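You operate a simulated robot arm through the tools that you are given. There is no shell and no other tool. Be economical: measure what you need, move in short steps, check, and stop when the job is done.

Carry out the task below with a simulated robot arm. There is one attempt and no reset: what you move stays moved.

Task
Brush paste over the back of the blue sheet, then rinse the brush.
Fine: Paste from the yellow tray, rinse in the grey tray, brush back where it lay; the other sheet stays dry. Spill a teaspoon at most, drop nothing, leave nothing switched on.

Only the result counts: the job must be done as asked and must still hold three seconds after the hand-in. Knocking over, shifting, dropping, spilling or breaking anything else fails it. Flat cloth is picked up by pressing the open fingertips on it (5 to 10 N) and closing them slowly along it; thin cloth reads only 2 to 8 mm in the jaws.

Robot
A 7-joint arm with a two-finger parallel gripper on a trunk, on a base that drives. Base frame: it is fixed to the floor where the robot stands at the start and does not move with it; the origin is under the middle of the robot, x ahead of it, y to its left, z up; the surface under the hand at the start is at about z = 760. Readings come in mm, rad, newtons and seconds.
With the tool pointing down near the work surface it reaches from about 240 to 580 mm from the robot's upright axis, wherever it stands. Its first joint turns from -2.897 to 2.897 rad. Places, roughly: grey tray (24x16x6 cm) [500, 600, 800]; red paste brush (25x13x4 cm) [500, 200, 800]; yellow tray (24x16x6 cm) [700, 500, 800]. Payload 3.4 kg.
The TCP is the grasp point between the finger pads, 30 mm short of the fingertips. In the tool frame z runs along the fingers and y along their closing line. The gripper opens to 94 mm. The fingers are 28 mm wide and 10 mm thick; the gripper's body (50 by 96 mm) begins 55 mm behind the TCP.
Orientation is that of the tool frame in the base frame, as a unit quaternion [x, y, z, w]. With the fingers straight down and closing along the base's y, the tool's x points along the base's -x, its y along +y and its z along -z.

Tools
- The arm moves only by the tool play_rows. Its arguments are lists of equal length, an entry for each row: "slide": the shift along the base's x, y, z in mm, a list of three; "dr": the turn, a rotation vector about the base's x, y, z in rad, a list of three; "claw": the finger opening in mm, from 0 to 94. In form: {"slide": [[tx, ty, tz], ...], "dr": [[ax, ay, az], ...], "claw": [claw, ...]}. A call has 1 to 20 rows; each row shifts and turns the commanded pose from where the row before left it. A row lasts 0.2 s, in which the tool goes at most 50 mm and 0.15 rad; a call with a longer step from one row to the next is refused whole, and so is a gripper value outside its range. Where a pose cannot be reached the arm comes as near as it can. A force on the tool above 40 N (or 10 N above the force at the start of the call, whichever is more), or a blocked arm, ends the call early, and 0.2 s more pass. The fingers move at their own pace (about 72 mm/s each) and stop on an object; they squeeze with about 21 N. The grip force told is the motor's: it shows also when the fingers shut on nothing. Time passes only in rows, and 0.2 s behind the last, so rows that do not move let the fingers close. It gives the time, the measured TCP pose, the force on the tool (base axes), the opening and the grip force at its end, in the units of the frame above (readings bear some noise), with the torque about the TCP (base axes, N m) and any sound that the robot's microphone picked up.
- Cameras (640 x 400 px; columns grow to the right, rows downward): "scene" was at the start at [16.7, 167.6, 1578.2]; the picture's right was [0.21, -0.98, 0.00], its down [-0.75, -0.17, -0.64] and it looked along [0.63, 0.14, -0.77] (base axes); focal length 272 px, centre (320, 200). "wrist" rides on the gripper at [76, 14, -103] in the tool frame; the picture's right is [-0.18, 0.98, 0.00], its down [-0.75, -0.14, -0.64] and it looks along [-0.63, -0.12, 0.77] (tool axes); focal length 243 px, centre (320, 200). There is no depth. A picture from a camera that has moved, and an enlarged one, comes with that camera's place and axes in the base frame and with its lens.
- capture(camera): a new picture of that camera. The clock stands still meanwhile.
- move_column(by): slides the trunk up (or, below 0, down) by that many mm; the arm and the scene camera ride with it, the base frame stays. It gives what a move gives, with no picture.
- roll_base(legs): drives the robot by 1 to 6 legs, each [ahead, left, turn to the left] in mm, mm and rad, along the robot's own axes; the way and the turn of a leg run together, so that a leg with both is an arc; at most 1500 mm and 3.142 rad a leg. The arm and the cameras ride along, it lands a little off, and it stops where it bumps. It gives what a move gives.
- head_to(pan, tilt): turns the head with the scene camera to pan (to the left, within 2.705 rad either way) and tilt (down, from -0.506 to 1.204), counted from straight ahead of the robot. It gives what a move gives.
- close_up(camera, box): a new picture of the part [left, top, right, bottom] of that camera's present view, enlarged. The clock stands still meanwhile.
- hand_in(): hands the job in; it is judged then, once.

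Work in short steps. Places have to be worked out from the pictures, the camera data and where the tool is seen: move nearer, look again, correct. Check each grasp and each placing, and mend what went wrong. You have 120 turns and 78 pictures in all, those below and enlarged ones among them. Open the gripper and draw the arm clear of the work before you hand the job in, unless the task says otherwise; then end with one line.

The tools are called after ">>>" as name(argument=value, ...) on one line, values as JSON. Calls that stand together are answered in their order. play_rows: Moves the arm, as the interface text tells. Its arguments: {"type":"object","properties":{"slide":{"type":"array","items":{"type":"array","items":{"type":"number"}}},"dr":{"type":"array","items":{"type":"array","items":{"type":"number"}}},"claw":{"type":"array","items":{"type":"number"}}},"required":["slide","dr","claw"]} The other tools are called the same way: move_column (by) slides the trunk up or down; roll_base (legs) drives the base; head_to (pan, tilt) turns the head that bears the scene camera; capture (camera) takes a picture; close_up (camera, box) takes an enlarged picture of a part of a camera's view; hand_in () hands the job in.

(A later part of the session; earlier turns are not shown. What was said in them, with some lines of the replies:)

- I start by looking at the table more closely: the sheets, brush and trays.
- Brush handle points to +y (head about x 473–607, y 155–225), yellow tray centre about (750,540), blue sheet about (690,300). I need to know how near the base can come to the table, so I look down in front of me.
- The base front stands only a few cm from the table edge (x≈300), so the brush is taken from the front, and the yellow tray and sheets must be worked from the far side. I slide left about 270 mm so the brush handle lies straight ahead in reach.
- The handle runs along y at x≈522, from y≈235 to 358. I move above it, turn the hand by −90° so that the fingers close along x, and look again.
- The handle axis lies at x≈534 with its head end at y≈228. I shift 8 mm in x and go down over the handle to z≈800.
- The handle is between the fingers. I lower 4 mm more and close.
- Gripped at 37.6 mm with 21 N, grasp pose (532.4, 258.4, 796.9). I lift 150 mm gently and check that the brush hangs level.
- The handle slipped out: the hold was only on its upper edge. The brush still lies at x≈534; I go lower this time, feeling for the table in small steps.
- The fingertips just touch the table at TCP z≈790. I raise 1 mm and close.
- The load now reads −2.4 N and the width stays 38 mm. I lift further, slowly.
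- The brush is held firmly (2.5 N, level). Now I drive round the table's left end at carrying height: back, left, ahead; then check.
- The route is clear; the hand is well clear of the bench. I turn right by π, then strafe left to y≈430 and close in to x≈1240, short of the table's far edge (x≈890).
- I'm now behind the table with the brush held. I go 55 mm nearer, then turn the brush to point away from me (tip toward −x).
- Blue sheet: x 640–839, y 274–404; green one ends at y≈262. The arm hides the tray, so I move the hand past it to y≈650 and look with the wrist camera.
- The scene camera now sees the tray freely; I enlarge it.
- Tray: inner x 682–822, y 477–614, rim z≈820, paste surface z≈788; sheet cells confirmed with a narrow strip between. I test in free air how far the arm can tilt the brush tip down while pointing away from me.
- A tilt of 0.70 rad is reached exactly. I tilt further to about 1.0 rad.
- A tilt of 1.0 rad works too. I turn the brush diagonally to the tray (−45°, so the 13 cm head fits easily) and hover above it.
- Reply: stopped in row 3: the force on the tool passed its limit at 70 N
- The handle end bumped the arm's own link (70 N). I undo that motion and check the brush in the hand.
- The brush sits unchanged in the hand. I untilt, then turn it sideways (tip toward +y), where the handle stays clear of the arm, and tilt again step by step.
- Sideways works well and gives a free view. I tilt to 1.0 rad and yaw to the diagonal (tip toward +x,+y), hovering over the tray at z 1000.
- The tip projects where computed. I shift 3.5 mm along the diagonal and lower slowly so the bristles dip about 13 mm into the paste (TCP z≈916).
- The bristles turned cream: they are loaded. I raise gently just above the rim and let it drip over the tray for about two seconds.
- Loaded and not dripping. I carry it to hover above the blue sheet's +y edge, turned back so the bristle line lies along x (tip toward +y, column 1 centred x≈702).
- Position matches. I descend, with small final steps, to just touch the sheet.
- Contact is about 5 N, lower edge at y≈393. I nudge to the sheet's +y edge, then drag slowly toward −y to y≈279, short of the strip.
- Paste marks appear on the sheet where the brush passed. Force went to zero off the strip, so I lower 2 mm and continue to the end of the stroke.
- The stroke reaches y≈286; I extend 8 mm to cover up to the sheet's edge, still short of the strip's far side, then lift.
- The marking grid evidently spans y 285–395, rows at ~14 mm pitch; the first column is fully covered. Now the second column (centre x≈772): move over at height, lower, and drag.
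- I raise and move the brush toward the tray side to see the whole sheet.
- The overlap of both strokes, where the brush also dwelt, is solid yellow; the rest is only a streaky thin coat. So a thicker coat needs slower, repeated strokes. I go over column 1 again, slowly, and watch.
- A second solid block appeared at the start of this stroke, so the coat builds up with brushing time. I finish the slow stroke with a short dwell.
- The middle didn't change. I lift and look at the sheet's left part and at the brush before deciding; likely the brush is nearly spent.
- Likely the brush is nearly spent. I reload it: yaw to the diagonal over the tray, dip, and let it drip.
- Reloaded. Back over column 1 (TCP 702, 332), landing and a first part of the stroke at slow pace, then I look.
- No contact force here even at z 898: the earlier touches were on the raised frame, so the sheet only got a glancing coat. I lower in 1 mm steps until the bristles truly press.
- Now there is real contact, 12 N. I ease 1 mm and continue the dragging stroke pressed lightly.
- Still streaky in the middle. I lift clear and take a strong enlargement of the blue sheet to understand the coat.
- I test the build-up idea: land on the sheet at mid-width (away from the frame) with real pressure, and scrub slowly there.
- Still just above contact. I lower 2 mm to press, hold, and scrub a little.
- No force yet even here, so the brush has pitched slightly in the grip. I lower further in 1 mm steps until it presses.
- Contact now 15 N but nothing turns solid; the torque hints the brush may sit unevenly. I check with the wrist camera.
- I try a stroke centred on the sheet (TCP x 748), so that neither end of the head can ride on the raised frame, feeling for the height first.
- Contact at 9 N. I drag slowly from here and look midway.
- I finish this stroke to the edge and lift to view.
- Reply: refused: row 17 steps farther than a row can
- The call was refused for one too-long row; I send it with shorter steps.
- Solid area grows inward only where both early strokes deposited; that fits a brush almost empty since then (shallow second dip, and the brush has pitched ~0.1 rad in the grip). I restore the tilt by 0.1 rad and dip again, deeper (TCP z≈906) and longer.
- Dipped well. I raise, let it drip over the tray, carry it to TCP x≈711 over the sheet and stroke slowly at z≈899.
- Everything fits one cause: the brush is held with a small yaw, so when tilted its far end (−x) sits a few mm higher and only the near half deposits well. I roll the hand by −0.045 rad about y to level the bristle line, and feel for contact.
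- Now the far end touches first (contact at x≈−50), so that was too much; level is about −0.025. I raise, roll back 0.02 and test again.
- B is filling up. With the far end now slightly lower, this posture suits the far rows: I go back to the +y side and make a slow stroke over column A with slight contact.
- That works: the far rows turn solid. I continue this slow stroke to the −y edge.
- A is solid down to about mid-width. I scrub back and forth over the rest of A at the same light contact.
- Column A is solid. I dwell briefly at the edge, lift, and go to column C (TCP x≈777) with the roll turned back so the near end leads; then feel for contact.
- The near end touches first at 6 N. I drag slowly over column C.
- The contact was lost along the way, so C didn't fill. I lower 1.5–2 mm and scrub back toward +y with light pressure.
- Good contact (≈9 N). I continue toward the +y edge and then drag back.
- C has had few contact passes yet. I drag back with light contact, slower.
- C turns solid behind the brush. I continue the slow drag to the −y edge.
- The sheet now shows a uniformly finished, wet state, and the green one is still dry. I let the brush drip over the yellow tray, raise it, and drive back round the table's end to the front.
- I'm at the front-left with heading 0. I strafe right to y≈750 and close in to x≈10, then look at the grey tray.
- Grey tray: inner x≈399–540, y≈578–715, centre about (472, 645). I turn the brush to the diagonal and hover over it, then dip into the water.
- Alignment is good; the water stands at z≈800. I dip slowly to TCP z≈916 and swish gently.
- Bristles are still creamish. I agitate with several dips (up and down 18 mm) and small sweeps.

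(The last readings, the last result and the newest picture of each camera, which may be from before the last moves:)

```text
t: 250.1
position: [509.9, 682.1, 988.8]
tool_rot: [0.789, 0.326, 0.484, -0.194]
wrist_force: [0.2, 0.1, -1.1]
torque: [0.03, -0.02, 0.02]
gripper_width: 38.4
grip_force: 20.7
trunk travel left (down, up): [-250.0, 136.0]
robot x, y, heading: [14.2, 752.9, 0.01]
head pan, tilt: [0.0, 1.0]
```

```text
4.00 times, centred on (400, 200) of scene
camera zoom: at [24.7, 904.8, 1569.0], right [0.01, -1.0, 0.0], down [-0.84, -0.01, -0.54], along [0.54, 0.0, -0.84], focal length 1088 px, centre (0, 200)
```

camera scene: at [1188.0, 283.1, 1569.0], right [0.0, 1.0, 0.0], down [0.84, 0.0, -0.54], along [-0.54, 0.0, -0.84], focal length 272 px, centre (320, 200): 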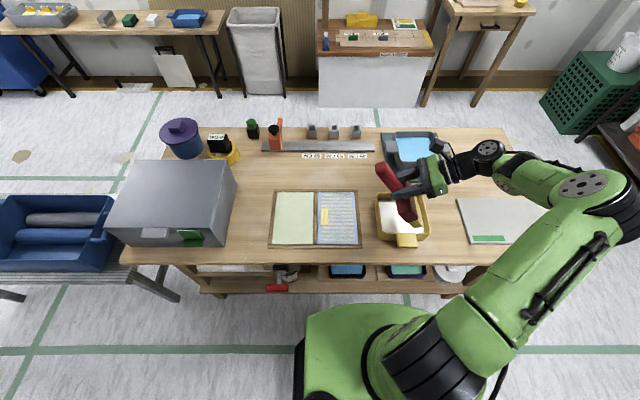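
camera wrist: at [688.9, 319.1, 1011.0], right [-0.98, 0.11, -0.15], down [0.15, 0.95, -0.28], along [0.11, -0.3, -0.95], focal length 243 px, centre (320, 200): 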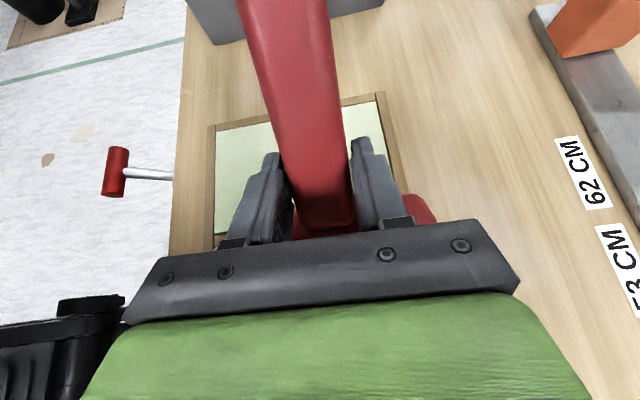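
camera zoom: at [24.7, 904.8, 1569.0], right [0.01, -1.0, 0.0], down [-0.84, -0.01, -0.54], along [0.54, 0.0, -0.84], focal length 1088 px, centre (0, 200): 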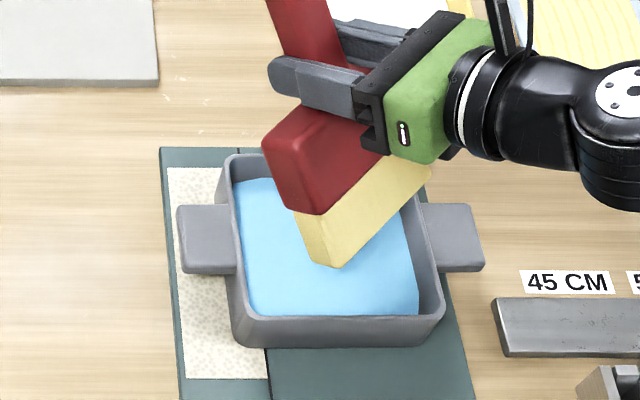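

The colour is nearly unchanged, so the rinse needs more depth and motion. I dip again deeper (TCP ≈906) and swish for longer.

>>> play_rows(slide=[[0, 0, -14], [0, 0, -14], [0, 0, -14], [0, 0, -12], [0, 0, -10], [0, 0, -8], [0, 0, -6], [0, 0, -3], [-4, -4, -1], [4, 4, 0], [-4, -4, -1], [4, 4, 0], [-4, -4, 0], [4, 4, 0], [-4, -4, 0], [4, 4, 0], [-4, -4, 0], [4, 4, 0], [-4, -4, 0], [4, 4, 0]], dr=[[0, 0, 0], [0, 0, 0], [0, 0, 0], [0, 0, 0], [0, 0, 0], [0, 0, 0], [0, 0, 0], [0, 0, 0], [0, 0, 0], [0, 0, 0], [0, 0, 0], [0, 0, 0], [0, 0, 0], [0, 0, 0], [0, 0, 0], [0, 0, 0], [0, 0, 0], [0, 0, 0], [0, 0, 0], [0, 0, 0]], claw=[5, 5, 5, 5, 5, 5, 5, 5, 5, 5, 5, 5, 5, 5, 5, 5, 5, 5, 5, 5])

>>> play_rows(slide=[[4, -4, 0], [-4, 4, 0], [-4, 4, 0], [4, -4, 0], [4, -4, 0], [-4, 4, 0], [-4, 4, 0], [4, -4, 0], [0, 0, 10], [0, 0, 8], [0, 0, -8], [0, 0, -10], [0, 0, 10], [0, 0, 8], [0, 0, -8], [0, 0, -10], [-4, -4, 0], [4, 4, 0], [-4, -4, 0], [4, 4, 0]], dr=[[0, 0, 0], [0, 0, 0], [0, 0, 0], [0, 0, 0], [0, 0, 0], [0, 0, 0], [0, 0, 0], [0, 0, 0], [0, 0, 0], [0, 0, 0], [0, 0, 0], [0, 0, 0], [0, 0, 0], [0, 0, 0], [0, 0, 0], [0, 0, 0], [0, 0, 0], [0, 0, 0], [0, 0, 0], [0, 0, 0]], claw=[5, 5, 5, 5, 5, 5, 5, 5, 5, 5, 5, 5, 5, 5, 5, 5, 5, 5, 5, 5])

>>> play_rows(slide=[[4, -4, 0], [-4, 4, 0], [-4, 4, 0], [4, -4, 0], [4, -4, 0], [-4, 4, 0], [-4, 4, 0], [4, -4, 0], [0, 0, 10], [0, 0, 8], [0, 0, -8], [0, 0, -10], [0, 0, 10], [0, 0, 8], [0, 0, -8], [0, 0, -10], [-4, -4, 0], [4, 4, 0], [-4, -4, 0], [4, 4, 0]], dr=[[0, 0, 0], [0, 0, 0], [0, 0, 0], [0, 0, 0], [0, 0, 0], [0, 0, 0], [0, 0, 0], [0, 0, 0], [0, 0, 0], [0, 0, 0], [0, 0, 0], [0, 0, 0], [0, 0, 0], [0, 0, 0], [0, 0, 0], [0, 0, 0], [0, 0, 0], [0, 0, 0], [0, 0, 0], [0, 0, 0]], claw=[5, 5, 5, 5, 5, 5, 5, 5, 5, 5, 5, 5, 5, 5, 5, 5, 5, 5, 5, 5])

>>> play_rows(slide=[[0, 0, 5], [0, 0, 7], [0, 0, 8], [0, 0, 10], [0, 0, 10], [0, 0, 12], [0, 0, 14], [0, 0, 16], [0, 0, 0], [0, 0, 0], [0, 0, 0], [0, 0, 0], [0, 0, 0], [0, 0, 0]], dr=[[0, 0, 0], [0, 0, 0], [0, 0, 0], [0, 0, 0], [0, 0, 0], [0, 0, 0], [0, 0, 0], [0, 0, 0], [0, 0, 0], [0, 0, 0], [0, 0, 0], [0, 0, 0], [0, 0, 0], [0, 0, 0]], claw=[5, 5, 5, 5, 5, 5, 5, 5, 5, 5, 5, 5, 5, 5])

>>> close_up(camera="scene", box=[340, 150, 460, 250])

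```text
t: 254.3
position: [510.0, 682.0, 905.6]
tool_rot: [0.789, 0.324, 0.485, -0.193]
wrist_force: [0.3, 0.0, -2.8]
torque: [0.04, -0.07, -0.02]
gripper_width: 38.1
grip_force: 20.9
trunk travel left (down, up): [-250.0, 136.0]
robot x, y, heading: [12.5, 755.3, 0.003]
head pan, tilt: [0.0, 1.0]
```

```text
t: 258.5
position: [508.6, 683.8, 907.8]
tool_rot: [0.789, 0.325, 0.485, -0.194]
wrist_force: [0.0, 0.0, -1.4]
torque: [0.03, -0.04, 0.04]
gripper_width: 38.3
grip_force: 21.2
trunk travel left (down, up): [-250.0, 136.0]
robot x, y, heading: [11.9, 753.5, 0.005]
head pan, tilt: [0.0, 1.0]
```

```text
t: 262.7
position: [509.7, 682.2, 905.8]
tool_rot: [0.788, 0.325, 0.485, -0.194]
wrist_force: [-0.2, 0.6, -2.4]
torque: [0.01, -0.03, -0.03]
gripper_width: 38.3
grip_force: 21.3
trunk travel left (down, up): [-250.0, 136.0]
robot x, y, heading: [14.1, 754.5, 0.007]
head pan, tilt: [0.0, 1.0]
```

```text
t: 265.7
position: [510.2, 684.2, 988.0]
tool_rot: [0.789, 0.325, 0.484, -0.194]
wrist_force: [-0.5, 0.0, -2.1]
torque: [0.02, -0.03, 0.0]
gripper_width: 38.4
grip_force: 21.2
trunk travel left (down, up): [-250.0, 136.0]
robot x, y, heading: [16.8, 752.9, 0.004]
head pan, tilt: [0.0, 1.0]
```

```text
4.00 times, centred on (400, 200) of scene
camera zoom: at [24.6, 904.9, 1569.0], right [0.01, -1.0, 0.0], down [-0.84, -0.01, -0.54], along [0.54, 0.0, -0.84], focal length 1088 px, centre (0, 200)
```

zoom: 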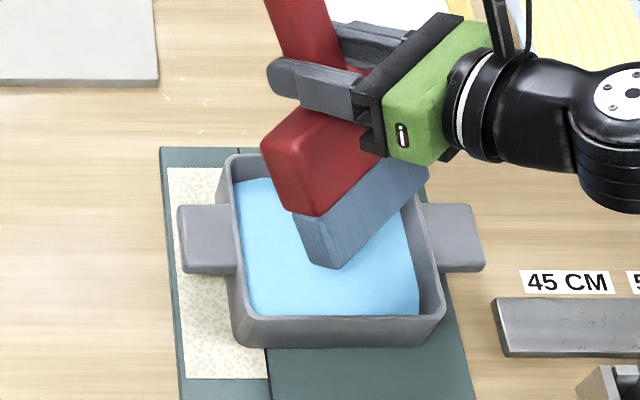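

The bristles turned clean blue-grey: rinsed. I let it drip 4 s over the tray, raise it, and strafe right so the brush's place is in front of me.

>>> play_rows(slide=[[0, 0, 0], [0, 0, 0], [0, 0, 0], [0, 0, 0], [0, 0, 0], [0, 0, 0], [0, 0, 0], [0, 0, 0], [0, 0, 0], [0, 0, 0], [0, 0, 0], [0, 0, 0], [0, 0, 0], [0, 0, 0], [0, 0, 0], [0, 0, 0], [0, 0, 0], [0, 0, 20], [0, 0, 20], [0, 0, 20]], dr=[[0, 0, 0], [0, 0, 0], [0, 0, 0], [0, 0, 0], [0, 0, 0], [0, 0, 0], [0, 0, 0], [0, 0, 0], [0, 0, 0], [0, 0, 0], [0, 0, 0], [0, 0, 0], [0, 0, 0], [0, 0, 0], [0, 0, 0], [0, 0, 0], [0, 0, 0], [0, 0, 0], [0, 0, 0], [0, 0, 0]], claw=[5, 5, 5, 5, 5, 5, 5, 5, 5, 5, 5, 5, 5, 5, 5, 5, 5, 5, 5, 5])

>>> roll_base(legs=[[-10, -484, -0.008]])

```text
t: 269.9
position: [508.6, 684.0, 1048.2]
tool_rot: [0.789, 0.325, 0.485, -0.194]
wrist_force: [-0.6, 0.4, -2.2]
torque: [0.04, -0.07, 0.0]
gripper_width: 38.5
grip_force: 20.5
trunk travel left (down, up): [-250.0, 136.0]
robot x, y, heading: [10.9, 750.9, 0.004]
head pan, tilt: [0.0, 1.0]
```

```text
t: 272.7
position: [500.1, 193.1, 1049.4]
tool_rot: [0.79, 0.322, 0.485, -0.192]
wrist_force: [0.1, 0.2, -1.6]
torque: [0.06, -0.06, 0.02]
gripper_width: 38.2
grip_force: 20.9
trunk travel left (down, up): [-250.0, 136.0]
robot x, y, heading: [6.6, 267.4, -0.002]
head pan, tilt: [0.0, 1.0]
```

I turn the brush back to its original direction and level it (leaving ~0.2 rad hand tilt to offset the slip in the grip), hovering over its place.

>>> play_rows(slide=[[5.6, 10.8, 0], [5.6, 10.8, 0], [5.6, 10.8, 0], [5.6, 10.8, 0], [5.7, 10.8, 0], [5.9, 10.8, 0], [0, 0, -10], [0, 0, -20], [0, 0, -20], [0, 0, -20], [0, 0, -20], [0, 0, -20], [0, 0, -20], [0, 0, 0]], dr=[[0, 0, 0.131], [0, 0, 0.131], [0, 0, 0.131], [0, 0, 0.131], [0, 0, 0.131], [0, 0, 0.131], [-0.13, 0, 0], [-0.13, 0, 0], [-0.13, 0, 0], [-0.13, 0, 0], [-0.13, 0, 0], [-0.13, 0, 0], [-0.12, 0, 0], [0, 0, 0]], claw=[5, 5, 5, 5, 5, 5, 5, 5, 5, 5, 5, 5, 5, 5])

>>> capture(camera="scene")

```text
t: 275.7
position: [533.1, 257.6, 917.6]
tool_rot: [0.704, 0.703, 0.076, -0.062]
wrist_force: [0.5, 0.6, -1.9]
torque: [0.07, 0.0, -0.01]
gripper_width: 38.3
grip_force: 21.1
trunk travel left (down, up): [-250.0, 136.0]
robot x, y, heading: [4.7, 267.6, -0.003]
head pan, tilt: [0.0, 1.0]
```

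```text
2 pictures are left
camera scene: at [17.2, 419.1, 1569.1], right [0.0, -1.0, 0.0], down [-0.84, 0.0, -0.54], along [0.54, 0.0, -0.84], focal length 272 px, centre (320, 200)
```

scene: 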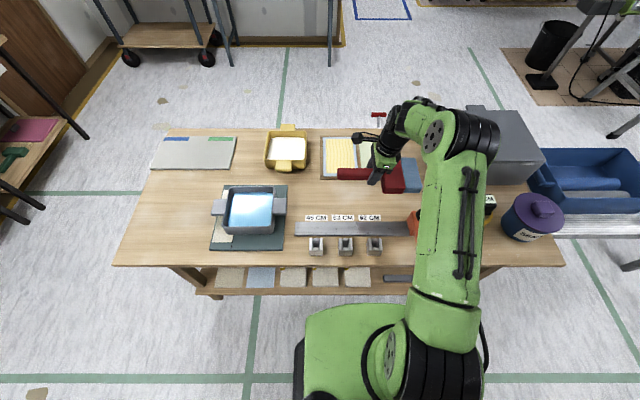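

Everything else looks in place. I remove the residual roll and descend to z≈808, then feel the table.

>>> play_rows(slide=[[1, 0, -20], [0, 0, -25], [0, 0, -25], [0, 0, -20], [0, 0, -12], [0, 0, -8], [0, 0, 0]], dr=[[0, 0.02, 0], [0, 0, 0], [0, 0, 0], [0, 0, 0], [0, 0, 0], [0, 0, 0], [0, 0, 0]], claw=[5, 5, 5, 5, 5, 5, 5])

>>> play_rows(slide=[[0, 0, -2], [0, 0, -2], [0, 0, -1], [0, 0, 0]], dr=[[0, 0, 0], [0, 0, 0], [0, 0, 0], [0, 0, 0]], claw=[5, 5, 5, 5])

```text
t: 277.3
position: [534.4, 258.9, 807.9]
tool_rot: [0.705, 0.703, 0.07, -0.071]
wrist_force: [0.6, -0.4, -1.6]
torque: [0.11, 0.01, -0.02]
gripper_width: 38.4
grip_force: 20.6
trunk travel left (down, up): [-250.0, 136.0]
robot x, y, heading: [6.0, 271.7, 0.004]
head pan, tilt: [0.0, 1.0]
```

```text
t: 278.3
position: [535.3, 259.2, 802.3]
tool_rot: [0.705, 0.703, 0.07, -0.07]
wrist_force: [0.0, -0.4, -1.6]
torque: [0.14, 0.01, 0.02]
gripper_width: 38.1
grip_force: 21.5
trunk travel left (down, up): [-250.0, 136.0]
robot x, y, heading: [3.7, 268.7, -0.001]
head pan, tilt: [0.0, 1.0]
```

No contact yet at 802. I continue in 1–2 mm steps.

>>> play_rows(slide=[[0, 0, -2], [0, 0, -2], [0, 0, 0]], dr=[[0, 0, 0], [0, 0, 0], [0, 0, 0]], claw=[5, 5, 5])

>>> play_rows(slide=[[0, 0, -2], [0, 0, -1], [0, 0, 0]], dr=[[0, 0, 0], [0, 0, 0], [0, 0, 0]], claw=[5, 5, 5])

```text
t: 279.1
position: [532.9, 258.2, 799.3]
tool_rot: [0.704, 0.703, 0.07, -0.071]
wrist_force: [-0.1, 0.0, -2.4]
torque: [0.11, 0.01, -0.02]
gripper_width: 38.4
grip_force: 21.0
trunk travel left (down, up): [-250.0, 136.0]
robot x, y, heading: [6.1, 267.3, -0.005]
head pan, tilt: [0.0, 1.0]
```

```text
t: 279.9
position: [534.5, 258.7, 796.6]
tool_rot: [0.705, 0.703, 0.069, -0.071]
wrist_force: [0.2, -0.5, -2.0]
torque: [0.13, 0.01, 0.0]
gripper_width: 38.1
grip_force: 20.8
trunk travel left (down, up): [-250.0, 136.0]
robot x, y, heading: [5.7, 268.8, -0.004]
head pan, tilt: [0.0, 1.0]
```

Still free at 796.6, so the brush is nearly level. I go down 1 mm at a time.

>>> play_rows(slide=[[0, 0, -1], [0, 0, -1], [0, 0, 0]], dr=[[0, 0, 0], [0, 0, 0], [0, 0, 0]], claw=[5, 5, 5])

>>> play_rows(slide=[[0, 0, -1], [0, 0, -0.5], [0, 0, 0]], dr=[[0, 0, 0], [0, 0, 0], [0, 0, 0]], claw=[5, 5, 5])

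```text
t: 280.7
position: [535.0, 259.4, 794.8]
tool_rot: [0.705, 0.703, 0.069, -0.071]
wrist_force: [0.7, 0.6, -1.9]
torque: [0.11, 0.03, 0.0]
gripper_width: 38.2
grip_force: 21.3
trunk travel left (down, up): [-250.0, 136.0]
robot x, y, heading: [1.8, 270.2, -0.002]
head pan, tilt: [0.0, 1.0]
```

```text
t: 281.5
position: [534.4, 260.4, 792.2]
tool_rot: [0.705, 0.702, 0.07, -0.071]
wrist_force: [0.0, -0.1, -1.2]
torque: [0.09, -0.01, 0.02]
gripper_width: 38.1
grip_force: 20.4
trunk travel left (down, up): [-250.0, 136.0]
robot x, y, heading: [3.2, 271.0, -0.001]
head pan, tilt: [0.0, 1.0]
```

Weight reading is beginning to ease at 792; one more mm.

>>> play_rows(slide=[[0, 0, -0.7], [0, 0, -0.7], [0, 0, 0]], dr=[[0, 0, 0], [0, 0, 0], [0, 0, 0]], claw=[5, 5, 5])

```text
t: 282.3
position: [534.8, 258.9, 791.1]
tool_rot: [0.705, 0.702, 0.07, -0.07]
wrist_force: [-0.7, 0.4, 4.4]
torque: [-0.46, 0.02, 0.01]
gripper_width: 38.0
grip_force: 21.0
trunk travel left (down, up): [-250.0, 136.0]
robot x, y, heading: [8.0, 269.6, -0.003]
head pan, tilt: [0.0, 1.0]
```

The head touches (contact ~89 mm ahead of the grip), the brush is practically flat. I open the fingers slowly.

>>> play_rows(slide=[[0, 0, 0], [0, 0, 0], [0, 0, 0], [0, 0, 0], [0, 0, 0], [0, 0, 0], [0, 0, 0]], dr=[[0, 0, 0], [0, 0, 0], [0, 0, 0], [0, 0, 0], [0, 0, 0], [0, 0, 0], [0, 0, 0]], claw=[37, 40, 44, 50, 60, 72, 80])

>>> play_rows(slide=[[0, 0, 5], [0, 0, 10], [0, 0, 20], [0, 0, 35], [0, 0, 45], [0, 0, 45], [0, 0, 45], [0, 0, 0]], dr=[[0, 0, 0], [0, 0, 0], [0, 0, 0], [0, 0, 0], [0, 0, 0], [0, 0, 0], [0, 0, 0], [0, 0, 0]], claw=[80, 80, 80, 80, 80, 80, 80, 80])

>>> play_rows(slide=[[-30, 20, 10], [-30, 20, 10], [-30, 20, 10], [-30, 20, 10], [-30, 20, 10], [-30, 20, 10]], dr=[[-0.1, 0, 0], [-0.1, 0, 0], [0, 0, 0], [0, 0, 0], [0, 0, 0], [0, 0, 0]], claw=[80, 80, 80, 80, 80, 80])

>>> close_up(camera="scene", box=[200, 110, 450, 266])

```text
t: 283.9
position: [534.8, 260.1, 792.2]
tool_rot: [0.705, 0.702, 0.071, -0.069]
wrist_force: [5.5, -0.7, 8.2]
torque: [-0.09, 0.17, 0.06]
gripper_width: 76.5
grip_force: 0.1
trunk travel left (down, up): [-250.0, 136.0]
robot x, y, heading: [4.3, 268.3, 0.003]
head pan, tilt: [0.0, 1.0]
```

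```text
t: 285.7
position: [535.3, 259.5, 996.5]
tool_rot: [0.705, 0.702, 0.07, -0.071]
wrist_force: [1.1, 0.9, 0.6]
torque: [-0.02, 0.0, -0.01]
gripper_width: 80.0
grip_force: 0.0
trunk travel left (down, up): [-250.0, 136.0]
robot x, y, heading: [1.9, 268.8, -0.002]
head pan, tilt: [0.0, 1.0]
```

```text
t: 287.1
position: [355.4, 378.9, 1057.7]
tool_rot: [0.709, 0.705, -0.001, 0.002]
wrist_force: [0.4, 0.3, 0.2]
torque: [0.0, -0.04, 0.0]
gripper_width: 80.0
grip_force: 0.1
trunk travel left (down, up): [-250.0, 136.0]
robot x, y, heading: [5.3, 268.1, -0.0]
head pan, tilt: [0.0, 1.0]
```

```text
2.56 times, centred on (325, 188) of scene
camera zoom: at [15.7, 420.6, 1569.0], right [0.0, -1.0, 0.0], down [-0.84, 0.0, -0.54], along [0.54, 0.0, -0.84], focal length 696 px, centre (307, 231)
```

zoom: 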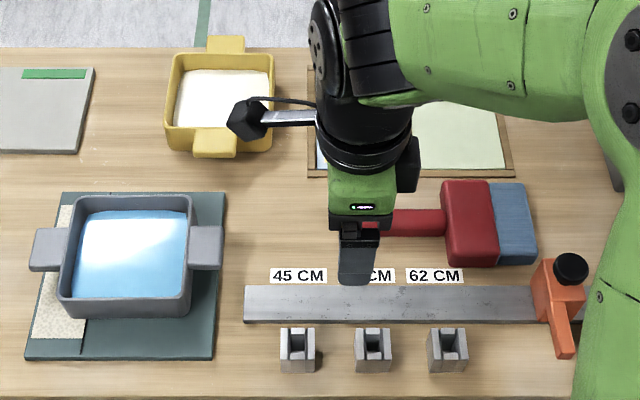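

The brush lies flat where it was (head corner ≈(474, 230) as before). I draw the arm clear and use the last picture on the blue sheet.

>>> play_rows(slide=[[-10, 40, 15], [-10, 40, 15], [-5, 40, 15], [0, 40, 15], [0, 40, 10], [0, 0, 0]], dr=[[0, 0, 0], [0, 0, 0], [0, 0, 0], [0, 0, 0], [0, 0, 0], [0, 0, 0]], claw=[80, 80, 80, 80, 80, 80])

>>> close_up(camera="scene", box=[300, 115, 440, 215])

```text
t: 288.5
position: [329.4, 577.2, 1126.6]
tool_rot: [0.708, 0.706, -0.001, -0.001]
wrist_force: [0.2, 0.5, -0.4]
torque: [0.0, 0.01, 0.01]
gripper_width: 80.0
grip_force: 0.0
trunk travel left (down, up): [-250.0, 136.0]
robot x, y, heading: [7.5, 269.3, -0.005]
head pan, tilt: [0.0, 1.0]
```

```text
4.00 times, centred on (370, 165) of scene
camera zoom: at [17.1, 418.6, 1569.2], right [0.0, -1.0, 0.0], down [-0.84, 0.0, -0.54], along [0.54, 0.0, -0.84], focal length 1088 px, centre (120, 340)
```

zoom: 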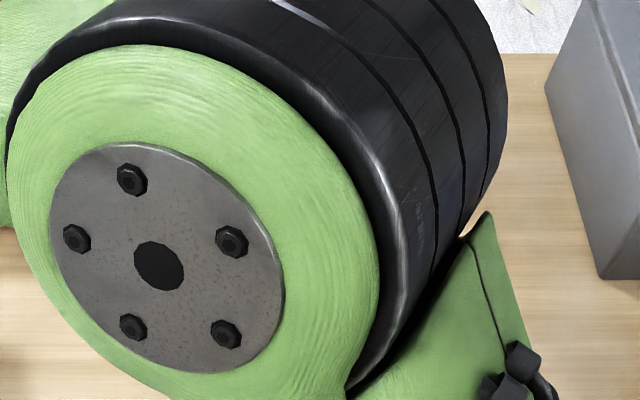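

The last view was blocked by the arm. The earlier front views showed the blue sheet covered with paste out to a narrow border and the green sheet dry. The brush is rinsed and back in place, and the gripper is open and clear, so I hand in.

>>> hand_in()

```text
The job is handed in.
```

I pasted the blue sheet, rinsed the brush until the bristles came clean, and laid it back flat where it was. The green sheet was dry and I saw no spills, but I had no unobstructed final picture of the sheets: the arm blocked the last one. Earlier pictures had shown the paste reaching to within about 1 cm of the blue sheet's edges.
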